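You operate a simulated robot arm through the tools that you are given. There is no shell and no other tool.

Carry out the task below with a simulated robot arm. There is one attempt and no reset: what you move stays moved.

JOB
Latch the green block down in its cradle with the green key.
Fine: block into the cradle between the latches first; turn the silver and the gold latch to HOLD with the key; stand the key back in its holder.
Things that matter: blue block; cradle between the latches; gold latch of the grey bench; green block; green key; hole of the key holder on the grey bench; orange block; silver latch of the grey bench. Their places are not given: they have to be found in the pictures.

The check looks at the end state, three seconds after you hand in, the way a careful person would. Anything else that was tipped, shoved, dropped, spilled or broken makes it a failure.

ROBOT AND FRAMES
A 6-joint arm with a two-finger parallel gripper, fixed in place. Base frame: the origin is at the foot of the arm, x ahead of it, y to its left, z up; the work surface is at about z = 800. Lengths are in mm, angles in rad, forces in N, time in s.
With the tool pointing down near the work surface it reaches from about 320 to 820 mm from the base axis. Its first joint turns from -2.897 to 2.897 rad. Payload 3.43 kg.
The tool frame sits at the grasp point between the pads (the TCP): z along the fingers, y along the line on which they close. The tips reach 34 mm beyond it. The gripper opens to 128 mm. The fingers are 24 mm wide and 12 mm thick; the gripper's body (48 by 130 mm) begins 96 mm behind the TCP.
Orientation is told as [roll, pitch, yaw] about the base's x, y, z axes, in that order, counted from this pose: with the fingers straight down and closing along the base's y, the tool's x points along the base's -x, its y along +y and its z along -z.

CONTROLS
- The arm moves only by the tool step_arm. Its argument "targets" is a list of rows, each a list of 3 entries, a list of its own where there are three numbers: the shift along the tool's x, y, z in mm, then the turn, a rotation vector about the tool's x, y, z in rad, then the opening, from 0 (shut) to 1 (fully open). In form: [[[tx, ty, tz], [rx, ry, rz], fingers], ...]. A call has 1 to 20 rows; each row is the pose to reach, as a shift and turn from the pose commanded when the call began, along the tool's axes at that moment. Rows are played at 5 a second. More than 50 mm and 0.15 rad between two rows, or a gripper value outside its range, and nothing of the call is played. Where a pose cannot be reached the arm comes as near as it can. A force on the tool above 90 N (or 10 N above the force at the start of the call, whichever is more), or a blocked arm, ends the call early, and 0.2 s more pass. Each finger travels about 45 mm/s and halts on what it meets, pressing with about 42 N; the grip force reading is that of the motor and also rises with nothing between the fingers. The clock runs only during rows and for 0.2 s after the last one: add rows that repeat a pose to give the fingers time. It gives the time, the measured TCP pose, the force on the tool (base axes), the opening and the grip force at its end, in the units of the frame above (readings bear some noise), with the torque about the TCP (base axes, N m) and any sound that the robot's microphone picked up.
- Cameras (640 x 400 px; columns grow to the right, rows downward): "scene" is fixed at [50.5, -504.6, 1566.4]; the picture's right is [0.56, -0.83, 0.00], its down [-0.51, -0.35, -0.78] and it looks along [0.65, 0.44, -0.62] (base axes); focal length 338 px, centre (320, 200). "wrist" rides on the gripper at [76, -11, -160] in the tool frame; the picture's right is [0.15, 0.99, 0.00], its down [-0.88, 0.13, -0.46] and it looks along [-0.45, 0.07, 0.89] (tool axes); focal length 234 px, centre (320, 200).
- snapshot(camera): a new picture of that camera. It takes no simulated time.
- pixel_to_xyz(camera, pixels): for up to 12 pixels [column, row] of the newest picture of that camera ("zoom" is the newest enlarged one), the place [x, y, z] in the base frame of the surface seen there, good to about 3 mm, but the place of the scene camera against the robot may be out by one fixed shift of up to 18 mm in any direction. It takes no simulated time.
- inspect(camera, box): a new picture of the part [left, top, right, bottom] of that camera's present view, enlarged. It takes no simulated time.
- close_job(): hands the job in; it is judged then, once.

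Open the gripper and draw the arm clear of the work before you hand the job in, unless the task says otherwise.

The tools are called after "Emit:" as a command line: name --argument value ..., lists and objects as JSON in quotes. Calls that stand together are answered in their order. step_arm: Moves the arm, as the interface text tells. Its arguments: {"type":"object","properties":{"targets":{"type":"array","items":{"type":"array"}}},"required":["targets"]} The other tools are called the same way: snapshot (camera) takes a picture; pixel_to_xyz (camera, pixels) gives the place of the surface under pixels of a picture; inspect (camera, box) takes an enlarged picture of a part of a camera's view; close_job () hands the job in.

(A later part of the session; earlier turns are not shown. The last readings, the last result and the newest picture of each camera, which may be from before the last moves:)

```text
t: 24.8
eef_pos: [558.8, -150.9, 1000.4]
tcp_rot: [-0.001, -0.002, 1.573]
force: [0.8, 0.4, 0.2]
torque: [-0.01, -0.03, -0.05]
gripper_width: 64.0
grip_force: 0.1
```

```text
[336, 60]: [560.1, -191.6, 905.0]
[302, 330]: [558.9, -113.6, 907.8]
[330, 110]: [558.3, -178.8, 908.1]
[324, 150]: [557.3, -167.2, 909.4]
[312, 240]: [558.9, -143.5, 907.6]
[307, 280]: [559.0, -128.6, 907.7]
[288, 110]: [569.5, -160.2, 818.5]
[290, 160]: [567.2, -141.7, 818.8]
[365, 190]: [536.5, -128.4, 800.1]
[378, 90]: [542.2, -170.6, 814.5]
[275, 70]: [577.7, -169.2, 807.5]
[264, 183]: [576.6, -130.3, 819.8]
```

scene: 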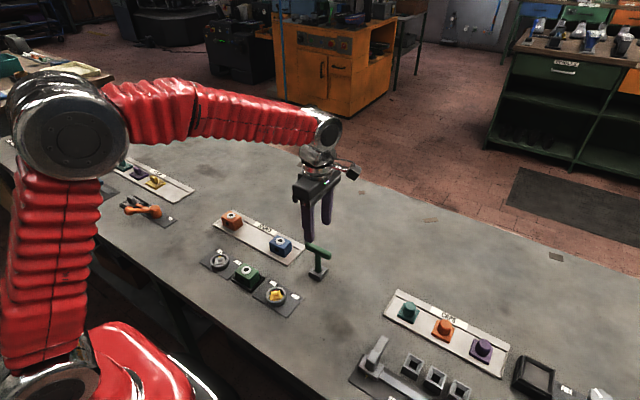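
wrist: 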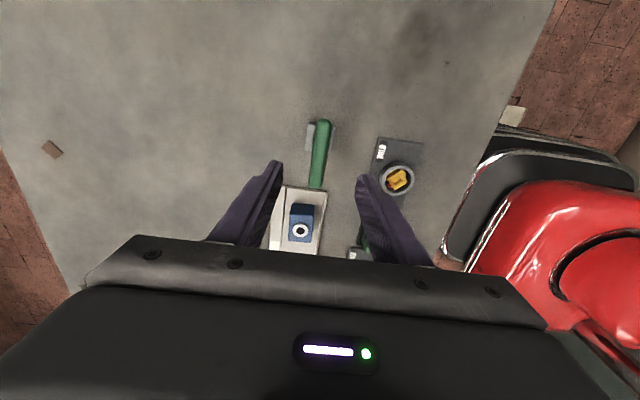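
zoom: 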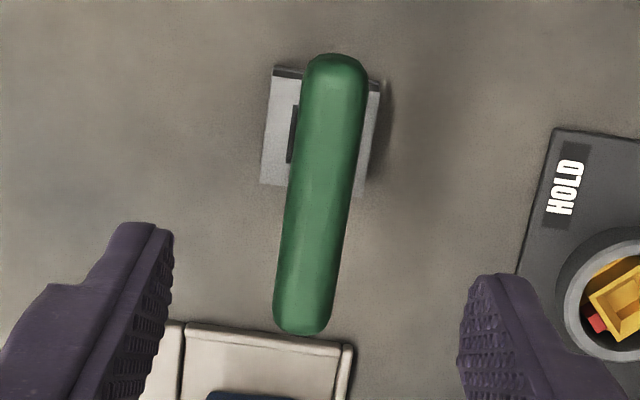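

The bar lies at x≈559, y from -191 to -112, practically parallel to y. I descend to TCP z≈898 with the fingers on either side of the bar.

Emit:
step_arm --targets '[[[0.5, 0, 30], [0, 0, 0], 0.5], [[0.5, 0, 60], [0, 0, 0], 0.5], [[0.5, 0, 85], [0, 0, 0], 0.5], [[0.5, 0, 102], [0, 0, 0], 0.5], [[0.5, 0, 102], [0, 0, 0], 0.5]]'

Emit:
inspect --camera "wrist" --box '[240, 110, 400, 220]'

Emit:
inspect --camera "scene" --box '[270, 180, 370, 290]'

```text
t: 26.0
eef_pos: [559.4, -149.8, 899.4]
tcp_rot: [-0.002, -0.001, 1.571]
force: [-0.1, 0.2, -0.4]
torque: [0.03, 0.02, -0.04]
gripper_width: 64.1
grip_force: 0.1
```

```text
3.64 times, centred on (320, 165) of wrist
```

zoom: 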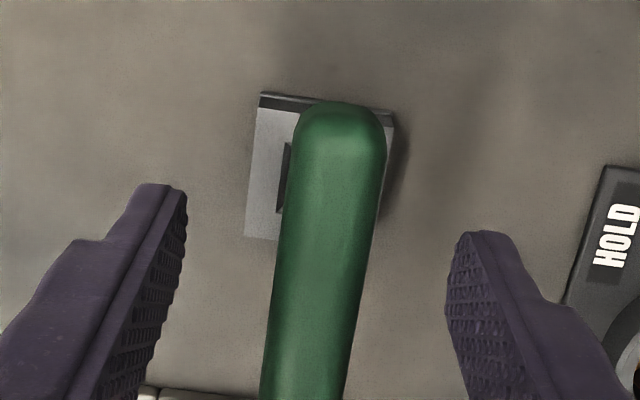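

```text
3.64 times, centred on (320, 235) of scene
```

zoom: 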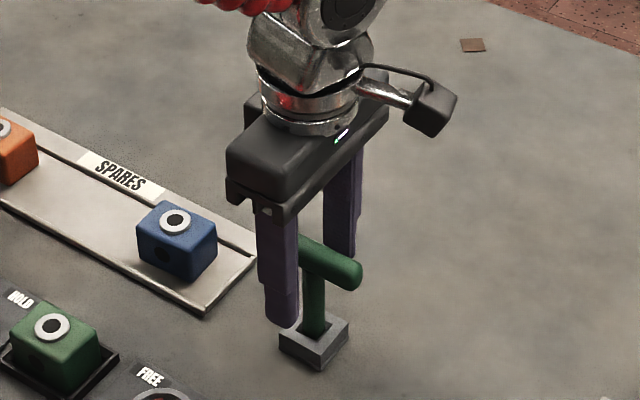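

Fingers straddle the bar. I remeasure the bar centre-line from this close view before closing.

Emit:
pixel_to_xyz --camera "zoom" --pixels '[[339, 110], [335, 160], [328, 220], [318, 290], [308, 360], [295, 160], [380, 165], [285, 220], [370, 225], [283, 180], [260, 105], [248, 230]]'

```text
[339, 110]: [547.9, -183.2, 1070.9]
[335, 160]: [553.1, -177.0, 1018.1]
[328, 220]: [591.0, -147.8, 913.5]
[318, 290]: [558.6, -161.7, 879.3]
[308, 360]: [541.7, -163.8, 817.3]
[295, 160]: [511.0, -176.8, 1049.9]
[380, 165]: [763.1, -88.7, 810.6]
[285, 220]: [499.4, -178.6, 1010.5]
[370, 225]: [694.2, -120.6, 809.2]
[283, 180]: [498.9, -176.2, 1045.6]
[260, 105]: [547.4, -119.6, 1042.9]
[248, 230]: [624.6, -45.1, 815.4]
```

The newest zoom was the scene one, so those numbers are meaningless. I re-take the wrist zoom first.

Emit:
inspect --camera "wrist" --box '[240, 110, 400, 220]'

Emit:
pixel_to_xyz --camera "zoom" --pixels '[[339, 110], [335, 160], [328, 220], [318, 290], [308, 360], [297, 160], [380, 165], [287, 220], [370, 225], [283, 180], [260, 105], [248, 230]]'

```text
3.64 times, centred on (320, 165) of wrist
```

zoom: 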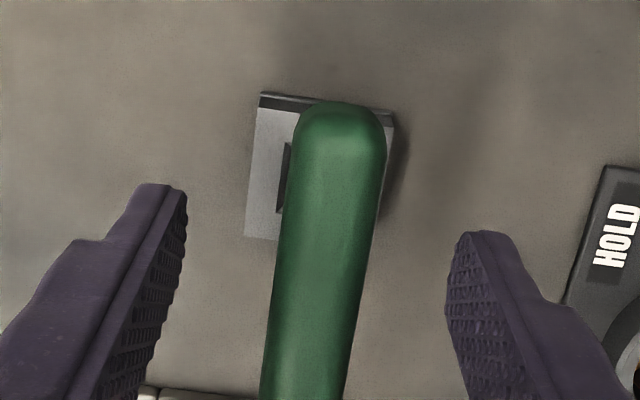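

```text
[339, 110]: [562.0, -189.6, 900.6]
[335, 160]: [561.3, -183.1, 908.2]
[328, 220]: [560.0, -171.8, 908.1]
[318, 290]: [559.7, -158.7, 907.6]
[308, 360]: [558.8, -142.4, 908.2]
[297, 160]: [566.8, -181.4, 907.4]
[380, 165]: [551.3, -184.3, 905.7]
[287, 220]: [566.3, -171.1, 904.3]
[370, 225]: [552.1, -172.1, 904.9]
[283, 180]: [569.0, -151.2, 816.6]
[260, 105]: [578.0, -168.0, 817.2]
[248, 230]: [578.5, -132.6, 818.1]
```

The bar centre is at x≈559.5, TCP at about 559. I shift 0.5 mm and close partly to 28 mm to check centring.

Emit:
step_arm --targets '[[[0, -0.5, 0], [0, 0, 0], 0.4], [[0, -0.5, 0], [0, 0, 0], 0.3], [[0, -0.5, 0], [0, 0, 0], 0.22], [[0, -0.5, 0], [0, 0, 0], 0.22]]'

Emit:
inspect --camera "wrist" --box '[260, 120, 380, 220]'

```text
t: 27.0
eef_pos: [559.5, -149.9, 899.0]
tcp_rot: [-0.004, -0.003, 1.571]
force: [-0.1, 0.0, -0.7]
torque: [0.03, 0.04, -0.03]
gripper_width: 28.1
grip_force: 0.1
```

```text
4.00 times, centred on (320, 170) of wrist
```

zoom: 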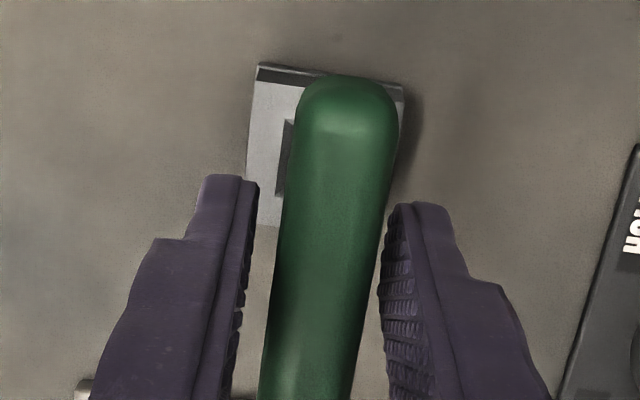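

The bar looks slightly nearer the right finger. I measure finger pads and bar edges in this zoom.

Emit:
pixel_to_xyz --camera "zoom" --pixels '[[250, 190], [398, 215], [240, 300], [390, 300], [275, 260], [375, 260], [285, 200], [385, 200], [325, 260], [335, 200], [345, 85], [282, 150]]'

```text
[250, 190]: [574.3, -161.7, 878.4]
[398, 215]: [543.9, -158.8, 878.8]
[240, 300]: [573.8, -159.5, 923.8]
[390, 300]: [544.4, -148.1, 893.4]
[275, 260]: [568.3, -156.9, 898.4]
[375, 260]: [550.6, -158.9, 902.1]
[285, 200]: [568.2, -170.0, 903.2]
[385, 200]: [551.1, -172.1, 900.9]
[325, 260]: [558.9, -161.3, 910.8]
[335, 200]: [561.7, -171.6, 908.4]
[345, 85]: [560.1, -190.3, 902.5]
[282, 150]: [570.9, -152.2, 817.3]
```

Pads at x≈574 and 544, bar from 550.6 to 568.3: centred. I close fully.

Emit:
step_arm --targets '[[[0, 0, 0], [0, 0, 0], 0.15], [[0, 0, 0], [0, 0, 0], 0.1], [[0, 0, 0], [0, 0, 0], 0], [[0, 0, 0], [0, 0, 0], 0], [[0, 0, 0], [0, 0, 0], 0]]'

```text
t: 28.2
eef_pos: [560.2, -149.1, 898.5]
tcp_rot: [-0.002, -0.002, 1.572]
force: [-0.4, -0.4, -0.3]
torque: [-0.02, -0.02, 0.0]
gripper_width: 17.7
grip_force: 41.8
```

Gripped at 17.7 mm with negligible side force. I lift the key straight up by 70 mm.

Emit:
step_arm --targets '[[[0, 0, -5], [0, 0, 0], 0], [[0, 0, -12], [0, 0, 0], 0], [[0, 0, -22], [0, 0, 0], 0], [[0, 0, -40], [0, 0, 0], 0], [[0, 0, -70], [0, 0, 0], 0], [[0, 0, -70], [0, 0, 0], 0]]'

Emit:
inspect --camera "scene" --box '[270, 150, 370, 290]'

Emit:
inspect --camera "wrist" --box '[240, 110, 400, 220]'

```text
t: 29.6
eef_pos: [558.7, -150.8, 967.5]
tcp_rot: [-0.001, 0.0, 1.57]
force: [0.1, 0.2, -1.3]
torque: [-0.01, -0.01, -0.03]
gripper_width: 17.5
grip_force: 42.4
```

```text
2.86 times, centred on (320, 220) of scene
```

zoom: 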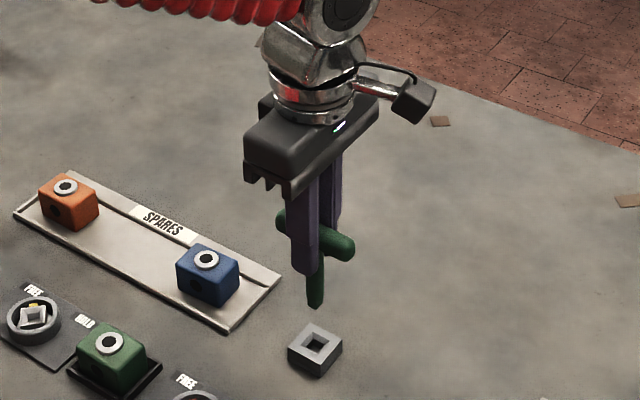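

```text
3.64 times, centred on (320, 165) of wrist
```

zoom: 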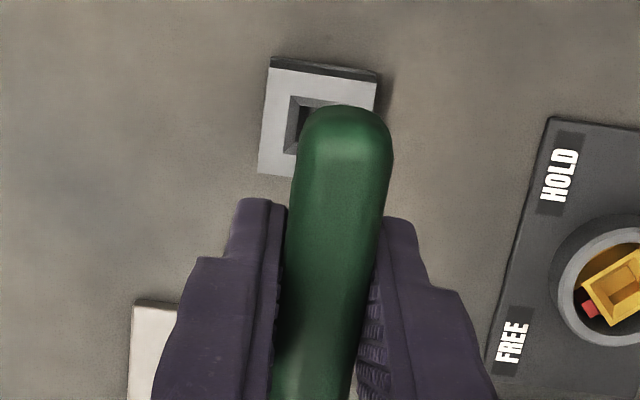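

The key is out; the holder shows a chamfered square hole. I zoom on the key's stem and tip to see its shape.

Emit:
inspect --camera "scene" --box '[305, 215, 345, 285]'

```text
5.71 times, centred on (325, 250) of scene
```

zoom: 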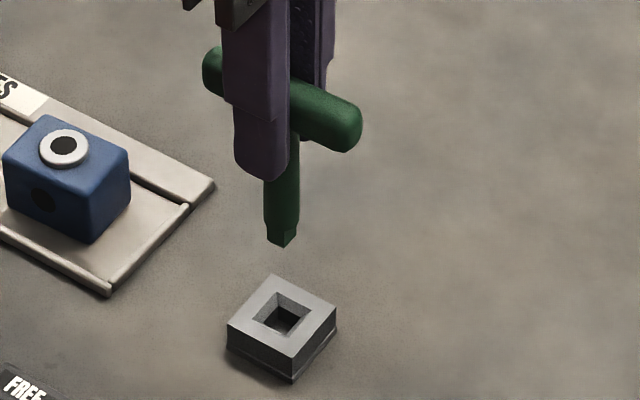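

The stem ends in a square bit whose corner faces the camera, so its sides are parallel to the bar. I measure the bit, stem and holder in this scene zoom.

Emit:
pixel_to_xyz --camera "zoom" --pixels '[[283, 243], [283, 230], [268, 233], [297, 230], [270, 200], [296, 200], [283, 190], [274, 276], [336, 312], [292, 370], [250, 315], [310, 310]]'

Emit:
inspect --camera "scene" --box '[312, 235, 332, 265]'

```text
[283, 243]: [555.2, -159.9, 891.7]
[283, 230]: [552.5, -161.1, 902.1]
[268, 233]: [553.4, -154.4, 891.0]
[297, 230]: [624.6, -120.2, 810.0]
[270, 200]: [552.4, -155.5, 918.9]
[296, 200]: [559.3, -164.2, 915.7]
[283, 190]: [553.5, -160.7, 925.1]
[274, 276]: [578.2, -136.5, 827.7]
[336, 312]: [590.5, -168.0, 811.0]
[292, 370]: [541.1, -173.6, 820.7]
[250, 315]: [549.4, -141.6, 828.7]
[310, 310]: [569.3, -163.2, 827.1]
```

```text
13.33 times, centred on (322, 250) of scene
```

zoom: 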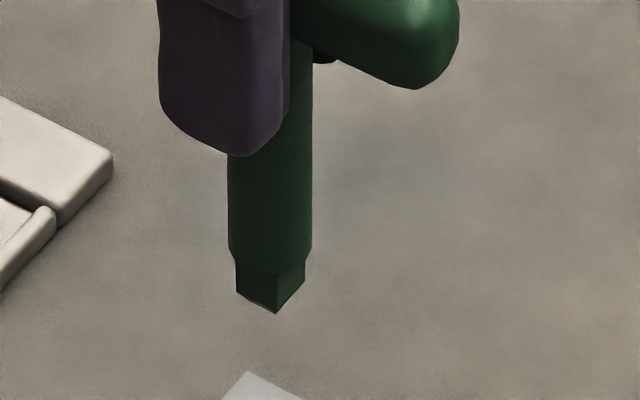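

The bit is about 10 mm square and 10 mm long, tip ≈ 86 mm below the TCP. I carry the key high to beside the silver latch, turning -40° so the bit lines up with its square (pointer ≈ 50°), and keep the latch visible beside the bar.

Emit:
step_arm --targets '[[[0, 0, -5], [0, 0, 0.05], 0], [[-30, 12, -10], [0, 0, 0.15], 0], [[-65, 27, -10], [0, 0, 0.26], 0], [[-105, 43, -10], [0, 0, 0.38], 0], [[-145, 59, -10], [0, 0, 0.5], 0], [[-185, 76, -10], [0, 0, 0.62], 0], [[-223.3, 91.3, -10], [0, 0, 0.698], 0], [[-223.3, 91.3, -10], [0, 0, 0.698], 0]]'

Emit:
snapshot --camera "wrist"

Emit:
snapshot --camera "scene"

```text
t: 31.4
eef_pos: [468.2, 73.6, 978.3]
tcp_rot: [-0.001, -0.003, 0.87]
force: [-0.9, -0.3, -1.3]
torque: [0.03, -0.01, -0.01]
gripper_width: 17.3
grip_force: 41.6
```

```text
taken
```

wrist: 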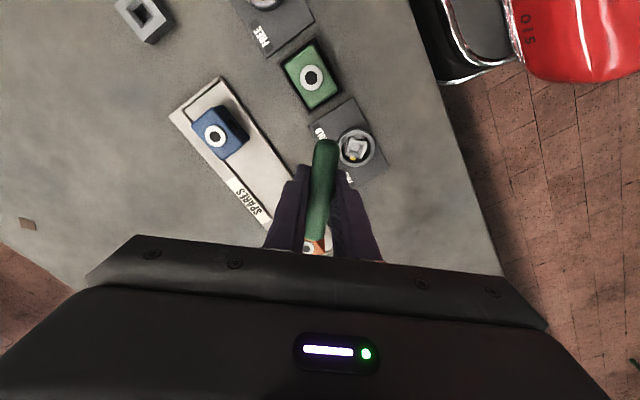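

```text
taken
```

scene: 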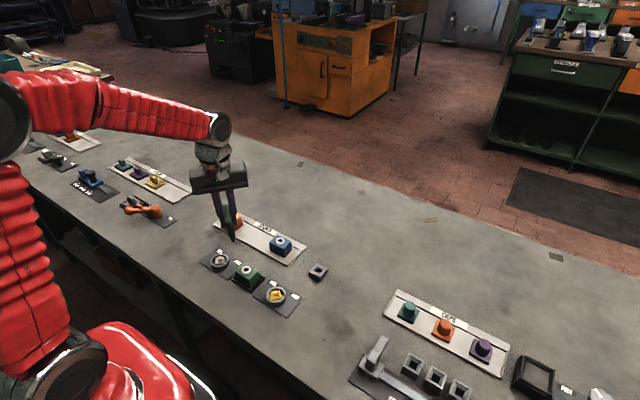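

The silver latch is visible at (355,149) next to the bar. I zoom into it for angle and centre.

Emit:
inspect --camera "wrist" --box '[315, 115, 395, 185]'

```text
5.71 times, centred on (355, 150) of wrist
```

zoom: 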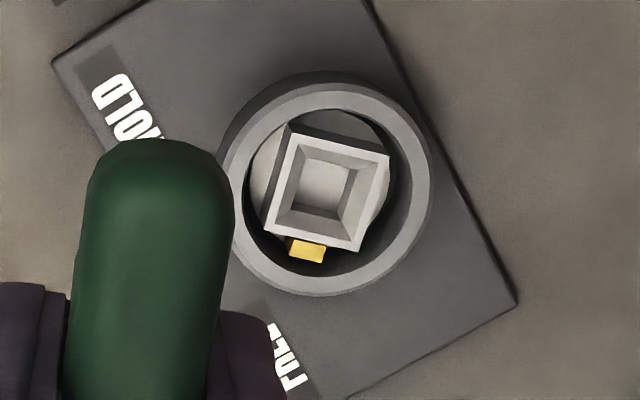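

The socket is a square with a chamfered mouth. I measure its rim corners, floor corners, ring edges and the pointer.

Emit:
pixel_to_xyz --camera "zoom" --pixels '[[300, 138], [384, 161], [357, 244], [271, 230], [310, 165], [350, 172], [338, 208], [298, 200], [307, 251], [323, 186], [290, 182], [372, 205]]'

Emit:
pixel_to_xyz --camera "zoom" --pixels '[[343, 88], [425, 190], [322, 287], [228, 165], [265, 113], [405, 125], [395, 262], [245, 245], [343, 149], [315, 238], [370, 200], [288, 185]]'

```text
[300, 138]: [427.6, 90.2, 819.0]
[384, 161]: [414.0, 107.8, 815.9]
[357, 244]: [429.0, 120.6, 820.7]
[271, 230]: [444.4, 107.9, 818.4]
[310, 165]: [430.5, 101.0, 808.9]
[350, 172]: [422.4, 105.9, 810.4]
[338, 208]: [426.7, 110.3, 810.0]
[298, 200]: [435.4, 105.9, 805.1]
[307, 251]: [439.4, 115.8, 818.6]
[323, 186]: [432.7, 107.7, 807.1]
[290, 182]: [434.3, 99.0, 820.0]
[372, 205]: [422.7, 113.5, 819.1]
```

```text
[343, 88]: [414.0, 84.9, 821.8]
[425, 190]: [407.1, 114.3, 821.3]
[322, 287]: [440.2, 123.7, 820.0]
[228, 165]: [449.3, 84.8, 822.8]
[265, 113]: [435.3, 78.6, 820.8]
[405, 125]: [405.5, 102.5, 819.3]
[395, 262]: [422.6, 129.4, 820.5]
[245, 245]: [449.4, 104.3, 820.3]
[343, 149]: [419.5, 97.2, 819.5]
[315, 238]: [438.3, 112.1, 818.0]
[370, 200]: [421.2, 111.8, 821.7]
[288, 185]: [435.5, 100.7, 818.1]
```

All corner pairs give a centre of about (430,105) and a square (and pointer) angle of 45°. I move the key above it with yaw 45° and lower so the tip is about 14 mm above the rim.

Emit:
step_arm --targets '[[[0, 25, 0], [0, 0, 0.045], 0], [[-0.1, 49.7, 0], [0, 0, 0.0873], 0], [[-0.1, 49.7, 20], [0, 0, 0.0873], 0], [[-0.1, 49.7, 40], [0, 0, 0.0873], 0], [[-0.1, 49.7, 58], [0, 0, 0.0873], 0], [[-0.1, 49.7, 58], [0, 0, 0.0873], 0]]'

Emit:
inspect --camera "scene" --box '[200, 230, 240, 275]'

```text
t: 32.8
eef_pos: [431.6, 102.3, 920.3]
tcp_rot: [0.0, -0.001, 0.784]
force: [-0.5, -0.1, -1.1]
torque: [0.05, -0.01, -0.02]
gripper_width: 17.5
grip_force: 41.5
```

```text
8.89 times, centred on (220, 252) of scene
```

zoom: 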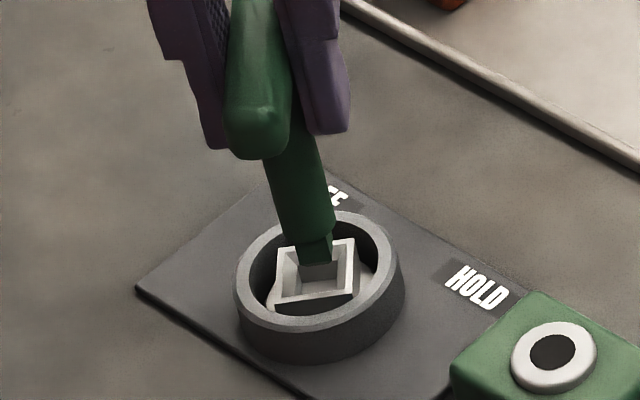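

The stem is vertical in perspective. I measure tip bottom and socket rim in this scene zoom for a differential check.

Emit:
pixel_to_xyz --camera "zoom" --pixels '[[317, 262], [302, 262], [330, 258], [317, 240], [283, 252], [351, 242], [347, 292], [277, 302], [237, 290], [402, 265], [340, 215], [305, 325]]'

Emit:
step_arm --targets '[[[0, 0, 0], [0, 0, 0], 0]]'

```text
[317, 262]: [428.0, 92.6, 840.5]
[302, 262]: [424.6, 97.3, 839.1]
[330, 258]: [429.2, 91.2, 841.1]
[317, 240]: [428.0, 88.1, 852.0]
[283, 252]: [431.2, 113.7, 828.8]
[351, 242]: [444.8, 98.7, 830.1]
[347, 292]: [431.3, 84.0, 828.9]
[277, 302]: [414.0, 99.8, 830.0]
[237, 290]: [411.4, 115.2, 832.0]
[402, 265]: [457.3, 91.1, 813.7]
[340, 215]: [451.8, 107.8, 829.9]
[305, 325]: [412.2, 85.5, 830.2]
```

```text
t: 33.2
eef_pos: [430.6, 102.7, 921.7]
tcp_rot: [0.001, -0.002, 0.784]
force: [0.2, -0.2, -1.3]
torque: [0.01, -0.02, -0.01]
gripper_width: 17.4
grip_force: 42.2
```

Both the scene difference (tip minus socket ≈ (+1.2,-2.9)) and the pose reading (431,102.5) say the key is about 2.5 mm short in y. I correct by (-1,+2.5) and re-read.

Emit:
step_arm --targets '[[[-1.06, 2.47, 0], [0, 0, 0], 0], [[-1.06, 2.47, 0], [0, 0, 0], 0], [[-1.06, 2.47, 0], [0, 0, 0], 0]]'

Emit:
inspect --camera "scene" --box '[200, 230, 240, 275]'

Emit:
pixel_to_xyz --camera "zoom" --pixels '[[314, 260], [300, 260], [326, 256], [314, 250], [283, 252], [351, 242], [347, 292], [277, 302], [310, 310], [353, 270], [275, 280], [314, 256]]'

```text
t: 34.0
eef_pos: [429.5, 106.0, 922.3]
tcp_rot: [0.0, -0.002, 0.784]
force: [-0.2, -0.1, -1.3]
torque: [0.0, 0.02, 0.02]
gripper_width: 17.6
grip_force: 41.8
```

```text
8.89 times, centred on (220, 252) of scene
```

zoom: 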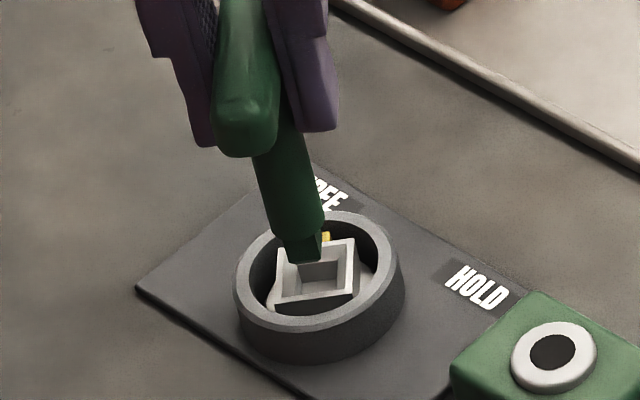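

```text
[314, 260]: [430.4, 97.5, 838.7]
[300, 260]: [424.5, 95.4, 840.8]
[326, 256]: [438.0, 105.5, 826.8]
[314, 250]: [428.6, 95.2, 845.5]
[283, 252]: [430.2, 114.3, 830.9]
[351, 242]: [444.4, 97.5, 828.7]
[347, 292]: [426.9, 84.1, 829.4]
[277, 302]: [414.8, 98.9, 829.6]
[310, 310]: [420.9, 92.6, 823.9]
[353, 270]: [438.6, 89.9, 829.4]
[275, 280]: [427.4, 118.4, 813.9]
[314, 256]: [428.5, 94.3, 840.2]
```

The tip now projects onto the socket centre within about 1 mm. I descend 12 mm in small steps, watching the force.

Emit:
step_arm --targets '[[[0, 0, 3], [0, 0, 0], 0], [[0, 0, 6], [0, 0, 0], 0], [[0, 0, 9], [0, 0, 0], 0], [[0, 0, 12], [0, 0, 0], 0]]'

Emit:
inspect --camera "scene" --box '[200, 230, 240, 275]'

```text
t: 35.0
eef_pos: [429.9, 106.8, 908.6]
tcp_rot: [-0.001, -0.003, 0.785]
force: [-0.5, -0.4, -1.0]
torque: [-0.04, 0.01, -0.01]
gripper_width: 17.3
grip_force: 42.5
```

```text
8.89 times, centred on (220, 252) of scene
```

zoom: 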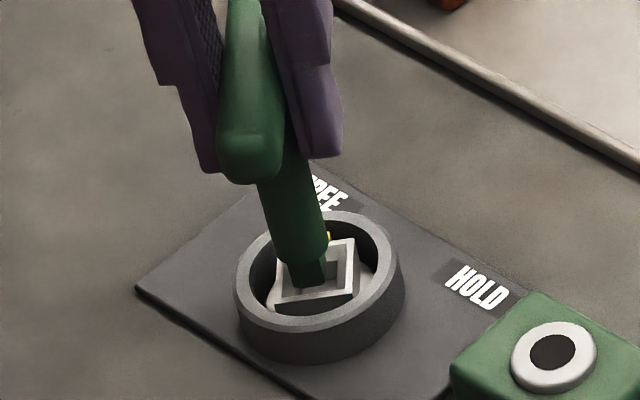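

No contact yet. I zoom more tightly to judge where the bit sits in the socket mouth.

Emit:
inspect --camera "scene" --box '[212, 252, 230, 268]'

Emit:
inspect --camera "wrist" --box '[280, 100, 380, 200]'

```text
16.00 times, centred on (221, 260) of scene
```

zoom: 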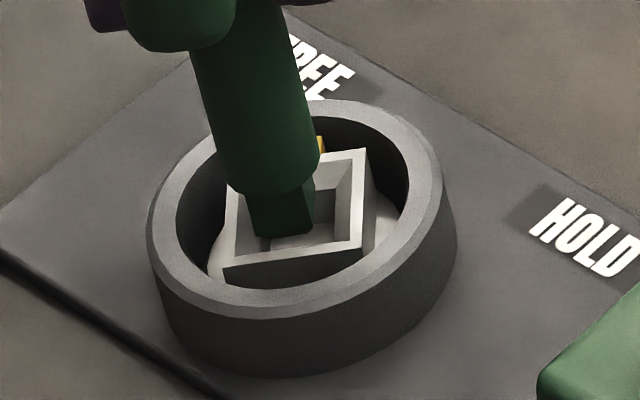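

```text
4.00 times, centred on (330, 150) of wrist
```

zoom: 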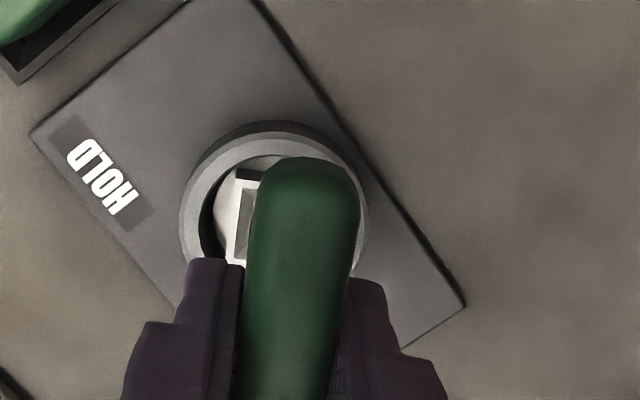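

I measure the bit and rim points in a fresh scene zoom.

Emit:
inspect --camera "scene" --box '[212, 252, 230, 268]'

Emit:
pixel_to_xyz --camera "zoom" --pixels '[[275, 232], [262, 230], [290, 230], [305, 225], [275, 215], [275, 205], [362, 155], [356, 240], [230, 258], [300, 253], [360, 195], [235, 215]]'

Emit:
pixel_to_xyz --camera "zoom" --pixels '[[265, 225], [285, 225], [300, 228], [280, 220], [270, 228], [364, 152], [358, 242], [227, 262], [330, 247], [361, 220], [231, 235], [345, 157]]'

```text
16.00 times, centred on (221, 260) of scene
```

zoom: 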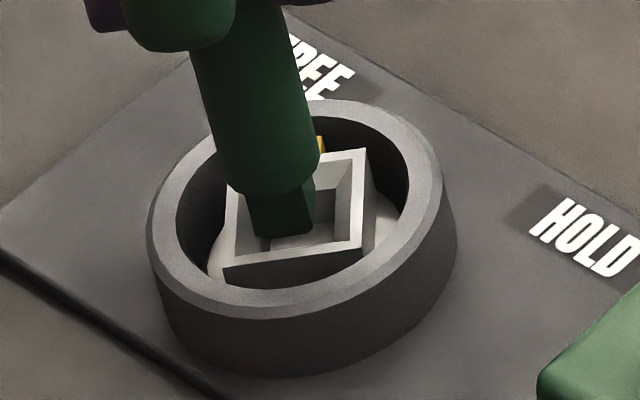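

```text
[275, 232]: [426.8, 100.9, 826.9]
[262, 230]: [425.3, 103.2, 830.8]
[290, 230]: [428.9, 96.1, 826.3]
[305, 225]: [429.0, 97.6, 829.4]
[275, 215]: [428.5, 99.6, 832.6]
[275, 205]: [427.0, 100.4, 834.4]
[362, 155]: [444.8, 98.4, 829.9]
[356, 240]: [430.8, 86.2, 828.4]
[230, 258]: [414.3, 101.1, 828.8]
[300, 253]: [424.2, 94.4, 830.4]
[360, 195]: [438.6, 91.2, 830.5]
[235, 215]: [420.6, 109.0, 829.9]
```

```text
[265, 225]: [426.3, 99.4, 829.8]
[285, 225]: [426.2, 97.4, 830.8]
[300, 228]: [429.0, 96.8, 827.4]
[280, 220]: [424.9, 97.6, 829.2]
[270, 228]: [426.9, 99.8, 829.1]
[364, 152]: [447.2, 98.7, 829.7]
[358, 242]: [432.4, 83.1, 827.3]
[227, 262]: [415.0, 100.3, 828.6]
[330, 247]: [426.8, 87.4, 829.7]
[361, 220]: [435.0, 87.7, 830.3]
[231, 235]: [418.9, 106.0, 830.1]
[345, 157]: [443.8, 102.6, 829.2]
```

The bit's tip is about 3 mm inside the mouth, but about 2.5 mm toward image-left (roughly +y). I shift by (+0.8,-2.3) in base and look again.

Emit:
step_arm --targets '[[[0.5, -1.1, 0], [0, 0, 0], 0], [[1.06, -2.19, 0], [0, 0, 0], 0], [[1.06, -2.19, 0], [0, 0, 0], 0]]'

Emit:
inspect --camera "scene" --box '[212, 252, 230, 268]'

```text
t: 35.8
eef_pos: [430.3, 104.9, 908.3]
tcp_rot: [0.001, -0.002, 0.785]
force: [0.6, 0.5, -0.1]
torque: [-0.01, -0.01, -0.03]
gripper_width: 17.6
grip_force: 41.6
```

```text
16.00 times, centred on (221, 260) of scene
```

zoom: 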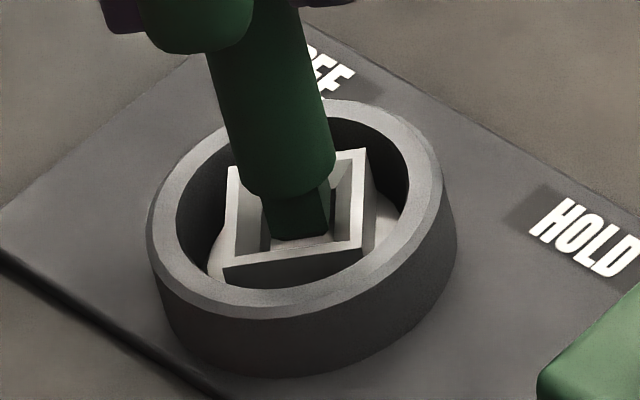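

The bit is now centred in the mouth (silhouette 262–329, centre 296 = rim centre). I descend further in 1.5 mm steps.

Emit:
step_arm --targets '[[[0, 0, 1.5], [0, 0, 0], 0], [[0, 0, 3], [0, 0, 0], 0], [[0, 0, 4], [0, 0, 0], 0], [[0, 0, 5], [0, 0, 0], 0]]'

Emit:
inspect --camera "scene" --box '[212, 252, 230, 268]'

```text
t: 36.8
eef_pos: [429.1, 106.2, 903.7]
tcp_rot: [0.0, -0.002, 0.784]
force: [-0.6, -0.1, -1.6]
torque: [0.04, -0.02, -0.02]
gripper_width: 17.4
grip_force: 42.0
```

```text
16.00 times, centred on (221, 260) of scene
```

zoom: 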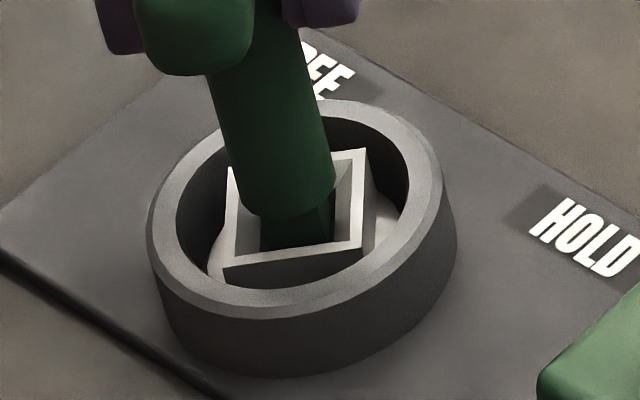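

Still no contact; the bit is now below the mouth. I continue in 1 mm steps.

Emit:
step_arm --targets '[[[0, 0, 1], [0, 0, 0], 0], [[0, 0, 2], [0, 0, 0], 0], [[0, 0, 3], [0, 0, 0], 0]]'

```text
t: 37.6
eef_pos: [430.3, 104.9, 901.1]
tcp_rot: [0.002, -0.001, 0.785]
force: [-1.1, -0.3, 1.7]
torque: [-0.03, 0.1, -0.01]
gripper_width: 17.5
grip_force: 41.8
```

A slight contact (+1.7 N, Fx -1.1). I look closely before pushing further.

Emit:
inspect --camera "scene" --box '[212, 252, 230, 268]'

Emit:
step_arm --targets '[[[0, 0, 0.5], [0, 0, 0], 0], [[0, 0, 1], [0, 0, 0], 0]]'

```text
16.00 times, centred on (221, 260) of scene
```

zoom: 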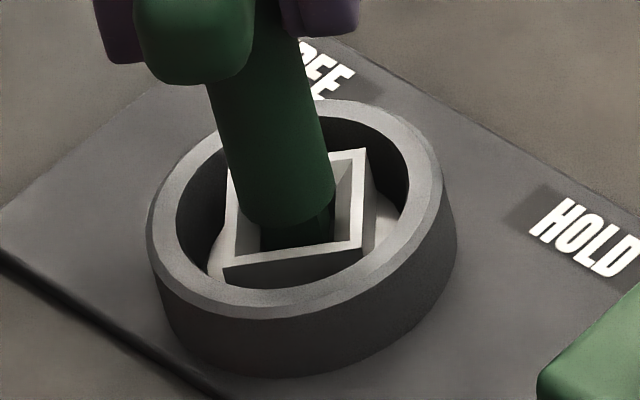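

```text
t: 38.2
eef_pos: [431.4, 104.4, 901.9]
tcp_rot: [-0.003, -0.005, 0.786]
force: [-4.8, -0.9, 27.1]
torque: [-0.15, 0.49, 0.03]
gripper_width: 17.6
grip_force: 41.7
```

27 N with a side force of -4.8 N in x: the bit touches on its +x side. I back off 1 mm, shift 1 mm toward -x, and try again.

Emit:
step_arm --targets '[[[0, 0, -1], [0, 0, 0], 0], [[0.85, 0.57, -1], [0, 0, 0], 0], [[0.85, 0.57, -1], [0, 0, 0], 0]]'

Emit:
step_arm --targets '[[[0, 0, 0.5], [0, 0, 0], 0], [[0, 0, 1], [0, 0, 0], 0]]'

```text
t: 39.0
eef_pos: [430.6, 105.7, 902.6]
tcp_rot: [-0.001, -0.003, 0.787]
force: [3.5, 3.1, 8.4]
torque: [0.21, -0.31, 0.02]
gripper_width: 17.7
grip_force: 42.2
```

```text
t: 39.6
eef_pos: [430.0, 104.6, 902.1]
tcp_rot: [-0.002, -0.004, 0.785]
force: [-2.1, -0.7, 34.0]
torque: [-0.04, 0.29, 0.01]
gripper_width: 17.5
grip_force: 41.6
```

The vertical force rises with little side force, so it may be on the floor. I look at it closely again.

Emit:
inspect --camera "scene" --box '[212, 252, 230, 268]'

Emit:
inspect --camera "wrist" --box '[290, 110, 370, 180]'

```text
16.00 times, centred on (221, 260) of scene
```

zoom: 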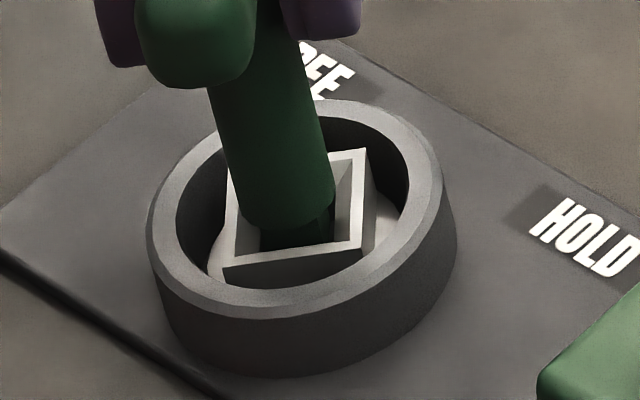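

```text
5.71 times, centred on (330, 145) of wrist
```

zoom: 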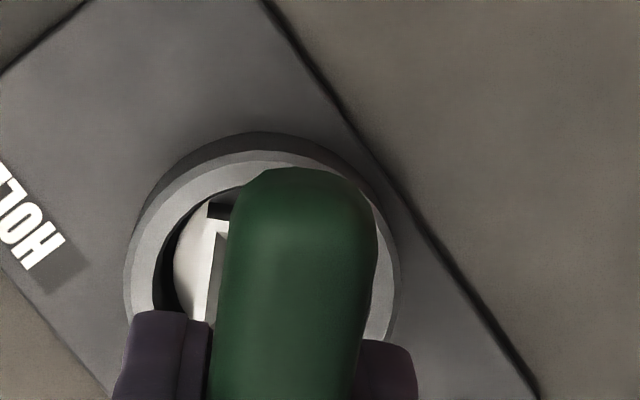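

The shoulder is about 2 mm above the rim and the contact height (TCP ≈ 900) is 2 mm above that in the holder, which matches the rim being 2 mm higher: it looks seated. I relieve the pressure slightly and try a small turn of -9° (toward HOLD).

Emit:
step_arm --targets '[[[0, 0, -0.7], [0, 0, 0], 0], [[0, 0, -0.7], [0, 0, 0.05], 0], [[0, 0, -0.7], [0, 0, 0.1], 0], [[0, 0, -0.7], [0, 0, 0.15], 0]]'

Emit:
inspect --camera "scene" --box '[212, 252, 230, 268]'

```text
t: 40.6
eef_pos: [429.4, 104.1, 901.9]
tcp_rot: [-0.003, -0.005, 0.635]
force: [0.9, 3.0, 33.7]
torque: [0.25, -0.14, 0.01]
gripper_width: 17.6
grip_force: 41.8
```

```text
16.00 times, centred on (221, 260) of scene
```

zoom: 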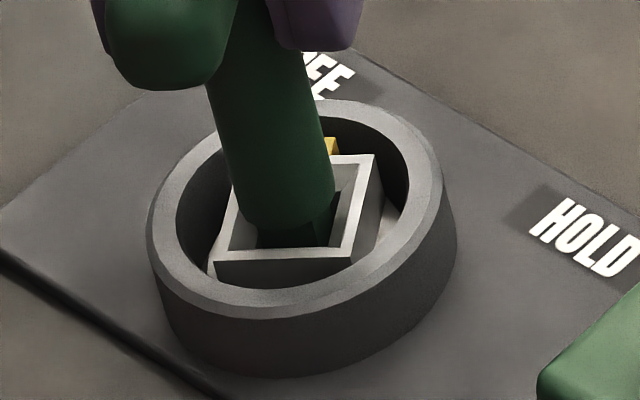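

The latch turned with the key (its rim corners moved), with nearly no torque. I ease the pressure by another 0.8 mm and continue turning 0.45 rad.

Emit:
step_arm --targets '[[[0, 0, -0.8], [0, 0, 0.08], 0], [[0, 0, -0.8], [0, 0, 0.17], 0], [[0, 0, -0.8], [0, 0, 0.26], 0], [[0, 0, -0.8], [0, 0, 0.35], 0], [[0, 0, -0.8], [0, 0, 0.45], 0]]'

Emit:
inspect --camera "scene" --box '[212, 252, 230, 268]'

```text
t: 41.8
eef_pos: [428.1, 104.3, 901.1]
tcp_rot: [0.0, -0.001, 0.184]
force: [6.1, 3.8, -0.7]
torque: [0.28, -0.52, 0.02]
gripper_width: 17.6
grip_force: 42.1
```

```text
16.00 times, centred on (221, 260) of scene
```

zoom: 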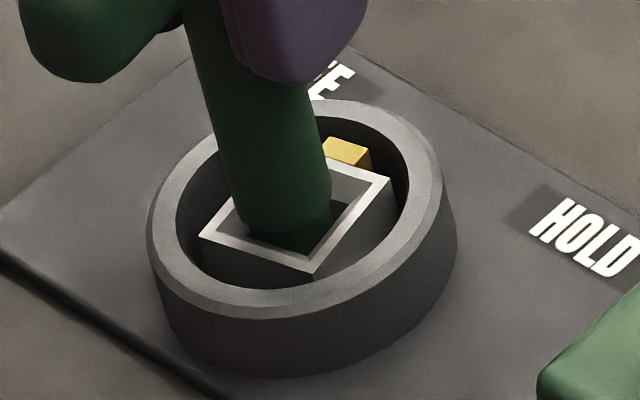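

The pointer follows. Side force (6,4) N suggests the key should go slightly +x,+y; I correct by (0.8,0.5) and turn another 0.45 rad.

Emit:
step_arm --targets '[[[-0.88, 0.34, 0], [0, 0, 0.05], 0], [[-0.88, 0.34, 0], [0, 0, 0.15], 0], [[-0.88, 0.34, 0], [0, 0, 0.25], 0], [[-0.88, 0.34, 0], [0, 0, 0.35], 0], [[-0.88, 0.34, 0], [0, 0, 0.45], 0]]'

Emit:
inspect --camera "scene" --box '[212, 252, 230, 268]'

```text
t: 43.0
eef_pos: [429.6, 104.8, 901.4]
tcp_rot: [0.001, -0.003, -0.266]
force: [3.3, -6.2, -3.3]
torque: [-0.53, -0.33, 0.05]
gripper_width: 17.7
grip_force: 41.6
```

```text
16.00 times, centred on (221, 260) of scene
```

zoom: 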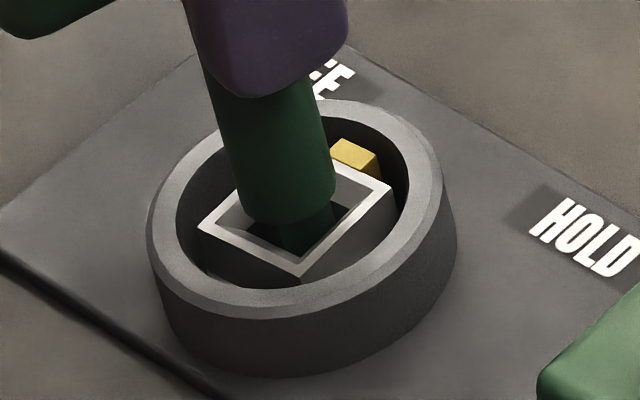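

The gripper turned 26° but the latch much less, so the bit is slipping in the tapered mouth. I measure the latch's present angle and the bar's direction.

Emit:
pixel_to_xyz --camera "zoom" --pixels '[[196, 227], [297, 273], [389, 188], [203, 227], [297, 267], [382, 189], [250, 248], [340, 228], [355, 150], [345, 170], [240, 205], [300, 290]]'

Emit:
snapshot --camera "wrist"

Emit:
inspect --camera "scene" --box '[195, 205, 245, 270]'

```text
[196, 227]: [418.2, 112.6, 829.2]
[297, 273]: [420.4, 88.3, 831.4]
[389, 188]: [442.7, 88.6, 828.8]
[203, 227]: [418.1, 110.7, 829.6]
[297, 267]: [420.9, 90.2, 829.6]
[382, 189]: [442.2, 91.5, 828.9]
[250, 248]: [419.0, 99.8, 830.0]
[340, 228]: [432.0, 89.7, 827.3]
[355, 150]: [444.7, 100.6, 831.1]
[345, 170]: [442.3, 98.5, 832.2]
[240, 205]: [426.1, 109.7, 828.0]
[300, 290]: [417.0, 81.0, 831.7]
```

```text
taken
```

wrist: 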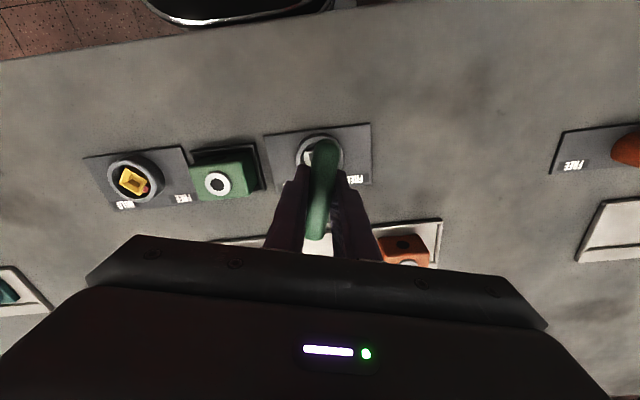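

```text
6.15 times, centred on (220, 238) of scene
```

zoom: 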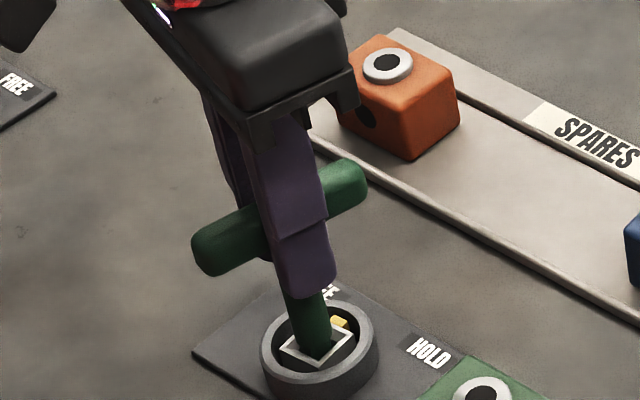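

The latch is at about 4° (turned 41°) while the key is 19° ahead: I had lifted the bit too high in the tapered socket. I turn the key back 0.27 rad to realign, then press down gently to seat it.

Emit:
step_arm --targets '[[[0, 0, 0], [0, 0, -0.1], 0], [[0, 0, 0], [0, 0, -0.2], 0], [[0, 0, 0], [0, 0, -0.3], 0], [[0, 0, 0], [0, 0, -0.3], 0]]'

Emit:
step_arm --targets '[[[0, 0, 0.7], [0, 0, 0], 0], [[0, 0, 1.4], [0, 0, 0], 0]]'

Emit:
inspect --camera "scene" --box '[212, 252, 230, 268]'

```text
t: 44.0
eef_pos: [429.7, 106.0, 901.4]
tcp_rot: [0.002, -0.001, 0.037]
force: [0.0, -1.0, -2.2]
torque: [0.02, 0.01, 0.02]
gripper_width: 17.5
grip_force: 41.5
```

```text
t: 44.6
eef_pos: [429.9, 105.4, 900.9]
tcp_rot: [-0.002, -0.003, 0.036]
force: [-5.2, -4.6, 19.2]
torque: [-0.37, 0.47, 0.03]
gripper_width: 17.3
grip_force: 41.9
```

```text
16.00 times, centred on (221, 260) of scene
```

zoom: 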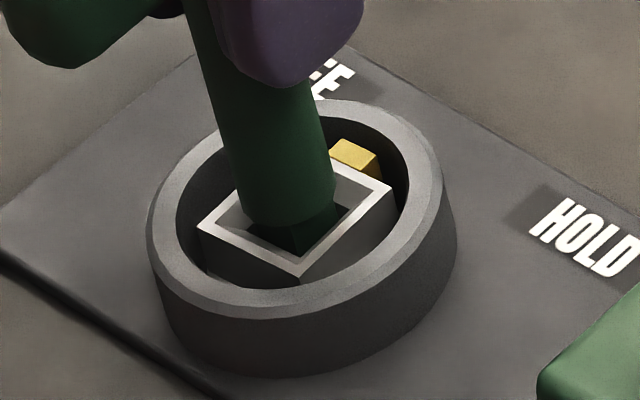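

Pressed to about 19 N; the bit tip is about 10 mm below the rim, near the floor. I relieve the side force by (-0.5,-0.4) and turn on by 0.3 rad while keeping this depth.

Emit:
step_arm --targets '[[[0.51, -0.38, 0], [0, 0, 0], 0], [[0.51, -0.38, 0], [0, 0, 0.1], 0], [[0.51, -0.38, 0], [0, 0, 0.2], 0], [[0.51, -0.38, 0], [0, 0, 0.3], 0]]'

Emit:
inspect --camera "scene" --box '[212, 252, 230, 268]'

Emit:
pixel_to_xyz --camera "zoom" --pixels '[[196, 227], [297, 273], [389, 188], [203, 227], [297, 267], [382, 189], [250, 248], [340, 228], [355, 150], [345, 170], [240, 205], [300, 290]]'

```text
t: 45.6
eef_pos: [430.6, 104.9, 900.3]
tcp_rot: [0.004, -0.004, -0.263]
force: [6.4, -1.1, 26.3]
torque: [-0.06, -0.51, -0.01]
gripper_width: 17.7
grip_force: 41.6
```

```text
16.00 times, centred on (221, 260) of scene
```

zoom: 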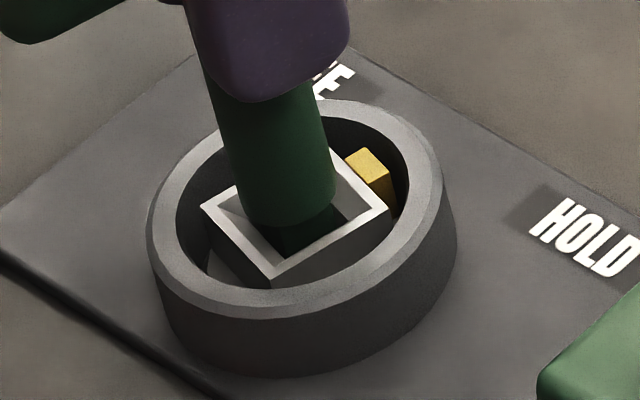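

```text
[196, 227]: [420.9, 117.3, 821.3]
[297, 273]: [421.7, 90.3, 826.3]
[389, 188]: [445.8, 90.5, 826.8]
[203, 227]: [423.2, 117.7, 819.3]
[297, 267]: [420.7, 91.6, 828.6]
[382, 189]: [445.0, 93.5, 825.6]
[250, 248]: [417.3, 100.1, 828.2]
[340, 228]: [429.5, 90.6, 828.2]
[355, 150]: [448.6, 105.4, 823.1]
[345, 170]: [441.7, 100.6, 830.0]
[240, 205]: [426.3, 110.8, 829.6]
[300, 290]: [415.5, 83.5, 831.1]
```

Now the latch follows closely (rim corners at (202,205), (271,282), (388,210)). I turn another 0.3 rad with a small side relief.

Emit:
step_arm --targets '[[[-0.5, 0, 0], [0, 0, 0.1], 0], [[-0.5, 0, 0], [0, 0, 0.2], 0], [[-0.5, 0, 0], [0, 0, 0.3], 0]]'

Emit:
inspect --camera "scene" --box '[212, 252, 230, 268]'

```text
t: 46.4
eef_pos: [430.5, 105.1, 900.5]
tcp_rot: [0.004, -0.002, -0.569]
force: [0.9, 0.6, 35.3]
torque: [0.02, -0.09, 0.02]
gripper_width: 17.6
grip_force: 42.3
```

```text
16.00 times, centred on (221, 260) of scene
```

zoom: 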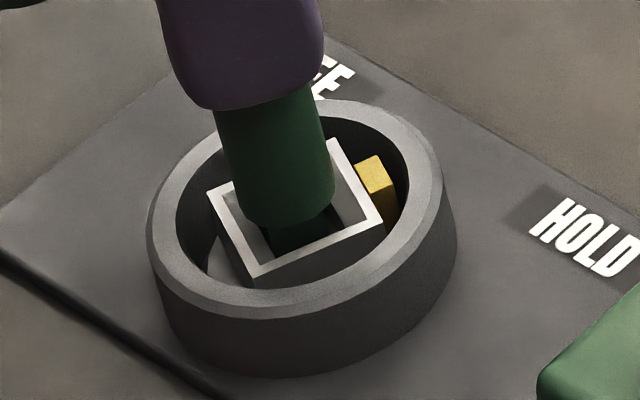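

The pointer keeps moving toward HOLD. I measure the latch angle now.

Emit:
pixel_to_xyz --camera "zoom" --pixels '[[211, 193], [253, 280], [380, 222], [336, 143], [228, 240], [320, 250], [360, 182], [370, 160], [383, 182], [376, 175], [255, 276], [376, 220]]'

```text
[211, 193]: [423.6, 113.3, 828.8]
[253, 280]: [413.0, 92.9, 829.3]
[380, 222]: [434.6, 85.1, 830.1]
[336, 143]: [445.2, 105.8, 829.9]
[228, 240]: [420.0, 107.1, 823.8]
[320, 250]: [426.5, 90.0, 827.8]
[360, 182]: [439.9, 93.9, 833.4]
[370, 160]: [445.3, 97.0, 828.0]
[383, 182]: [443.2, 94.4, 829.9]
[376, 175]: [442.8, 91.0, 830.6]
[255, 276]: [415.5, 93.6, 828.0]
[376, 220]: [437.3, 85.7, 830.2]
```

The latch pointer is at about -23°, the key at -32.6° (9° play). I turn 0.3 rad more and watch for the stop or a click.

Emit:
step_arm --targets '[[[0, 0, -0.2], [0, 0, 0.1], 0], [[0, 0, -0.2], [0, 0, 0.2], 0], [[0, 0, -0.2], [0, 0, 0.3], 0]]'

Emit:
inspect --camera "scene" --box '[212, 252, 230, 268]'

```text
t: 47.2
eef_pos: [429.7, 105.2, 900.9]
tcp_rot: [0.003, -0.001, -0.866]
force: [0.4, -1.4, 28.6]
torque: [-0.14, -0.09, 0.0]
gripper_width: 17.5
grip_force: 42.6
```

```text
16.00 times, centred on (221, 260) of scene
```

zoom: 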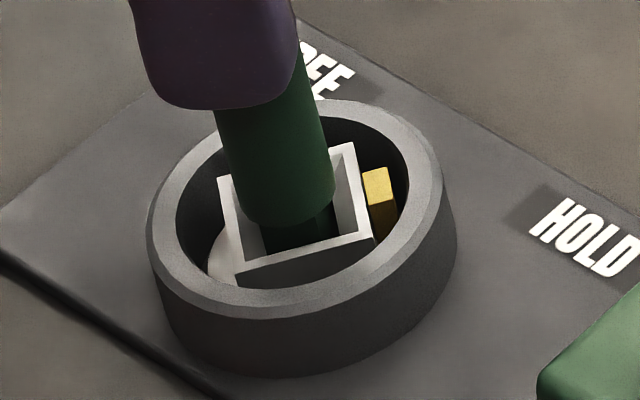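

Emit:
pixel_to_xyz --camera "zoom" --pixels '[[221, 180], [238, 269], [370, 236], [350, 148], [230, 225], [305, 252], [362, 195], [375, 175], [380, 190], [378, 182], [240, 265], [365, 232]]'

```text
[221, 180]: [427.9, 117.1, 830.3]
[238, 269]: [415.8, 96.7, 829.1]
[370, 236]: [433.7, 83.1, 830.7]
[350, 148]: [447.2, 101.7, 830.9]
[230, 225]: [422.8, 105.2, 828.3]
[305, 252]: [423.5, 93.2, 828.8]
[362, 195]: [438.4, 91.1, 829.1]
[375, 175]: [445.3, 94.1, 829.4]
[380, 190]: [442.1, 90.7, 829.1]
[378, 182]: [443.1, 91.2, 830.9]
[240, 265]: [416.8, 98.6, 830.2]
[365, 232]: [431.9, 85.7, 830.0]
```

The latch is at about -36° now. I turn a further 0.17 rad and check for a stop.

Emit:
step_arm --targets '[[[0, 0, 0.2], [0, 0, 0.09], 0], [[0, 0, 0.2], [0, 0, 0.17], 0], [[0, 0, 0.2], [0, 0, 0.17], 0]]'

Emit:
inspect --camera "scene" --box '[212, 252, 230, 268]'

```text
t: 48.0
eef_pos: [430.8, 105.2, 901.2]
tcp_rot: [0.004, 0.001, -1.037]
force: [0.9, -0.4, 28.6]
torque: [-0.05, -0.1, 0.02]
gripper_width: 17.7
grip_force: 41.6
```

```text
16.00 times, centred on (221, 260) of scene
```

zoom: 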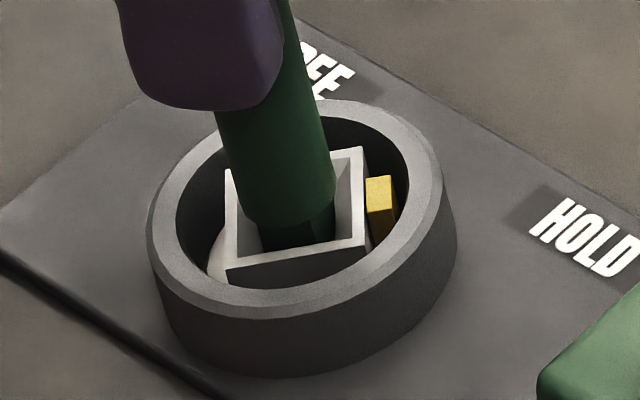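

Nearly the same corner pattern as at the start (90° turn), about 4° short. I turn another 0.1 rad.

Emit:
step_arm --targets '[[[0, 0, 0], [0, 0, 0.05], 0], [[0, 0, 0], [0, 0, 0.1], 0], [[0, 0, 0], [0, 0, 0.1], 0]]'

Emit:
inspect --camera "scene" --box '[212, 252, 230, 268]'

```text
t: 48.8
eef_pos: [429.3, 105.0, 900.2]
tcp_rot: [0.001, 0.0, -1.137]
force: [0.8, 0.3, 23.5]
torque: [0.04, -0.07, 0.1]
gripper_width: 17.6
grip_force: 41.5
```

```text
16.00 times, centred on (221, 260) of scene
```

zoom: 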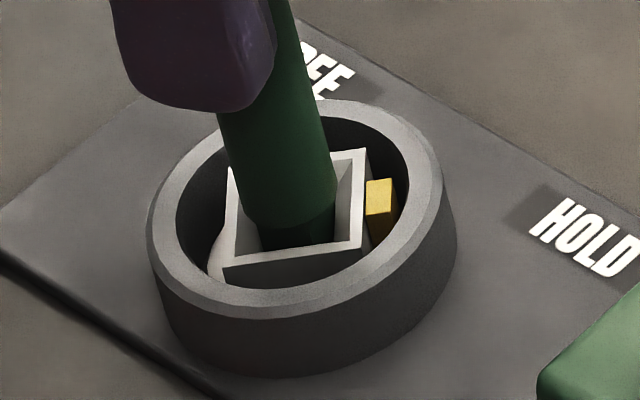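

The rim corners now coincide with the start pattern, so the latch has turned 90°, and the torque rose to 0.1 N m. I turn 0.06 rad more to feel whether this is the stop.

Emit:
step_arm --targets '[[[0, 0, 0], [0, 0, 0.03], 0], [[0, 0, 0], [0, 0, 0.06], 0], [[0, 0, 0], [0, 0, 0.06], 0]]'

Emit:
inspect --camera "scene" --box '[212, 252, 230, 268]'

```text
t: 49.6
eef_pos: [429.8, 104.6, 900.5]
tcp_rot: [0.003, 0.0, -1.194]
force: [1.6, -3.1, 27.2]
torque: [-0.27, -0.08, 0.21]
gripper_width: 17.5
grip_force: 41.6
```

```text
16.00 times, centred on (221, 260) of scene
```

zoom: 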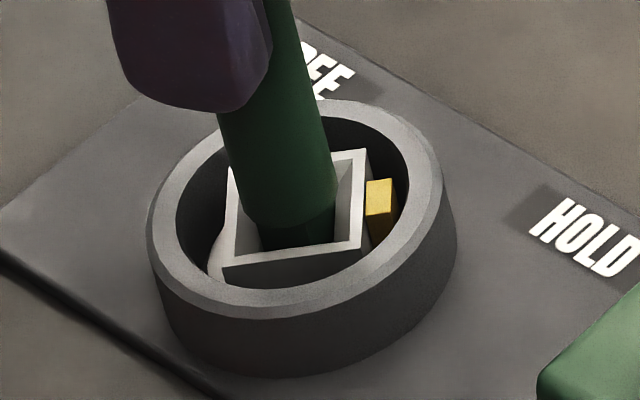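

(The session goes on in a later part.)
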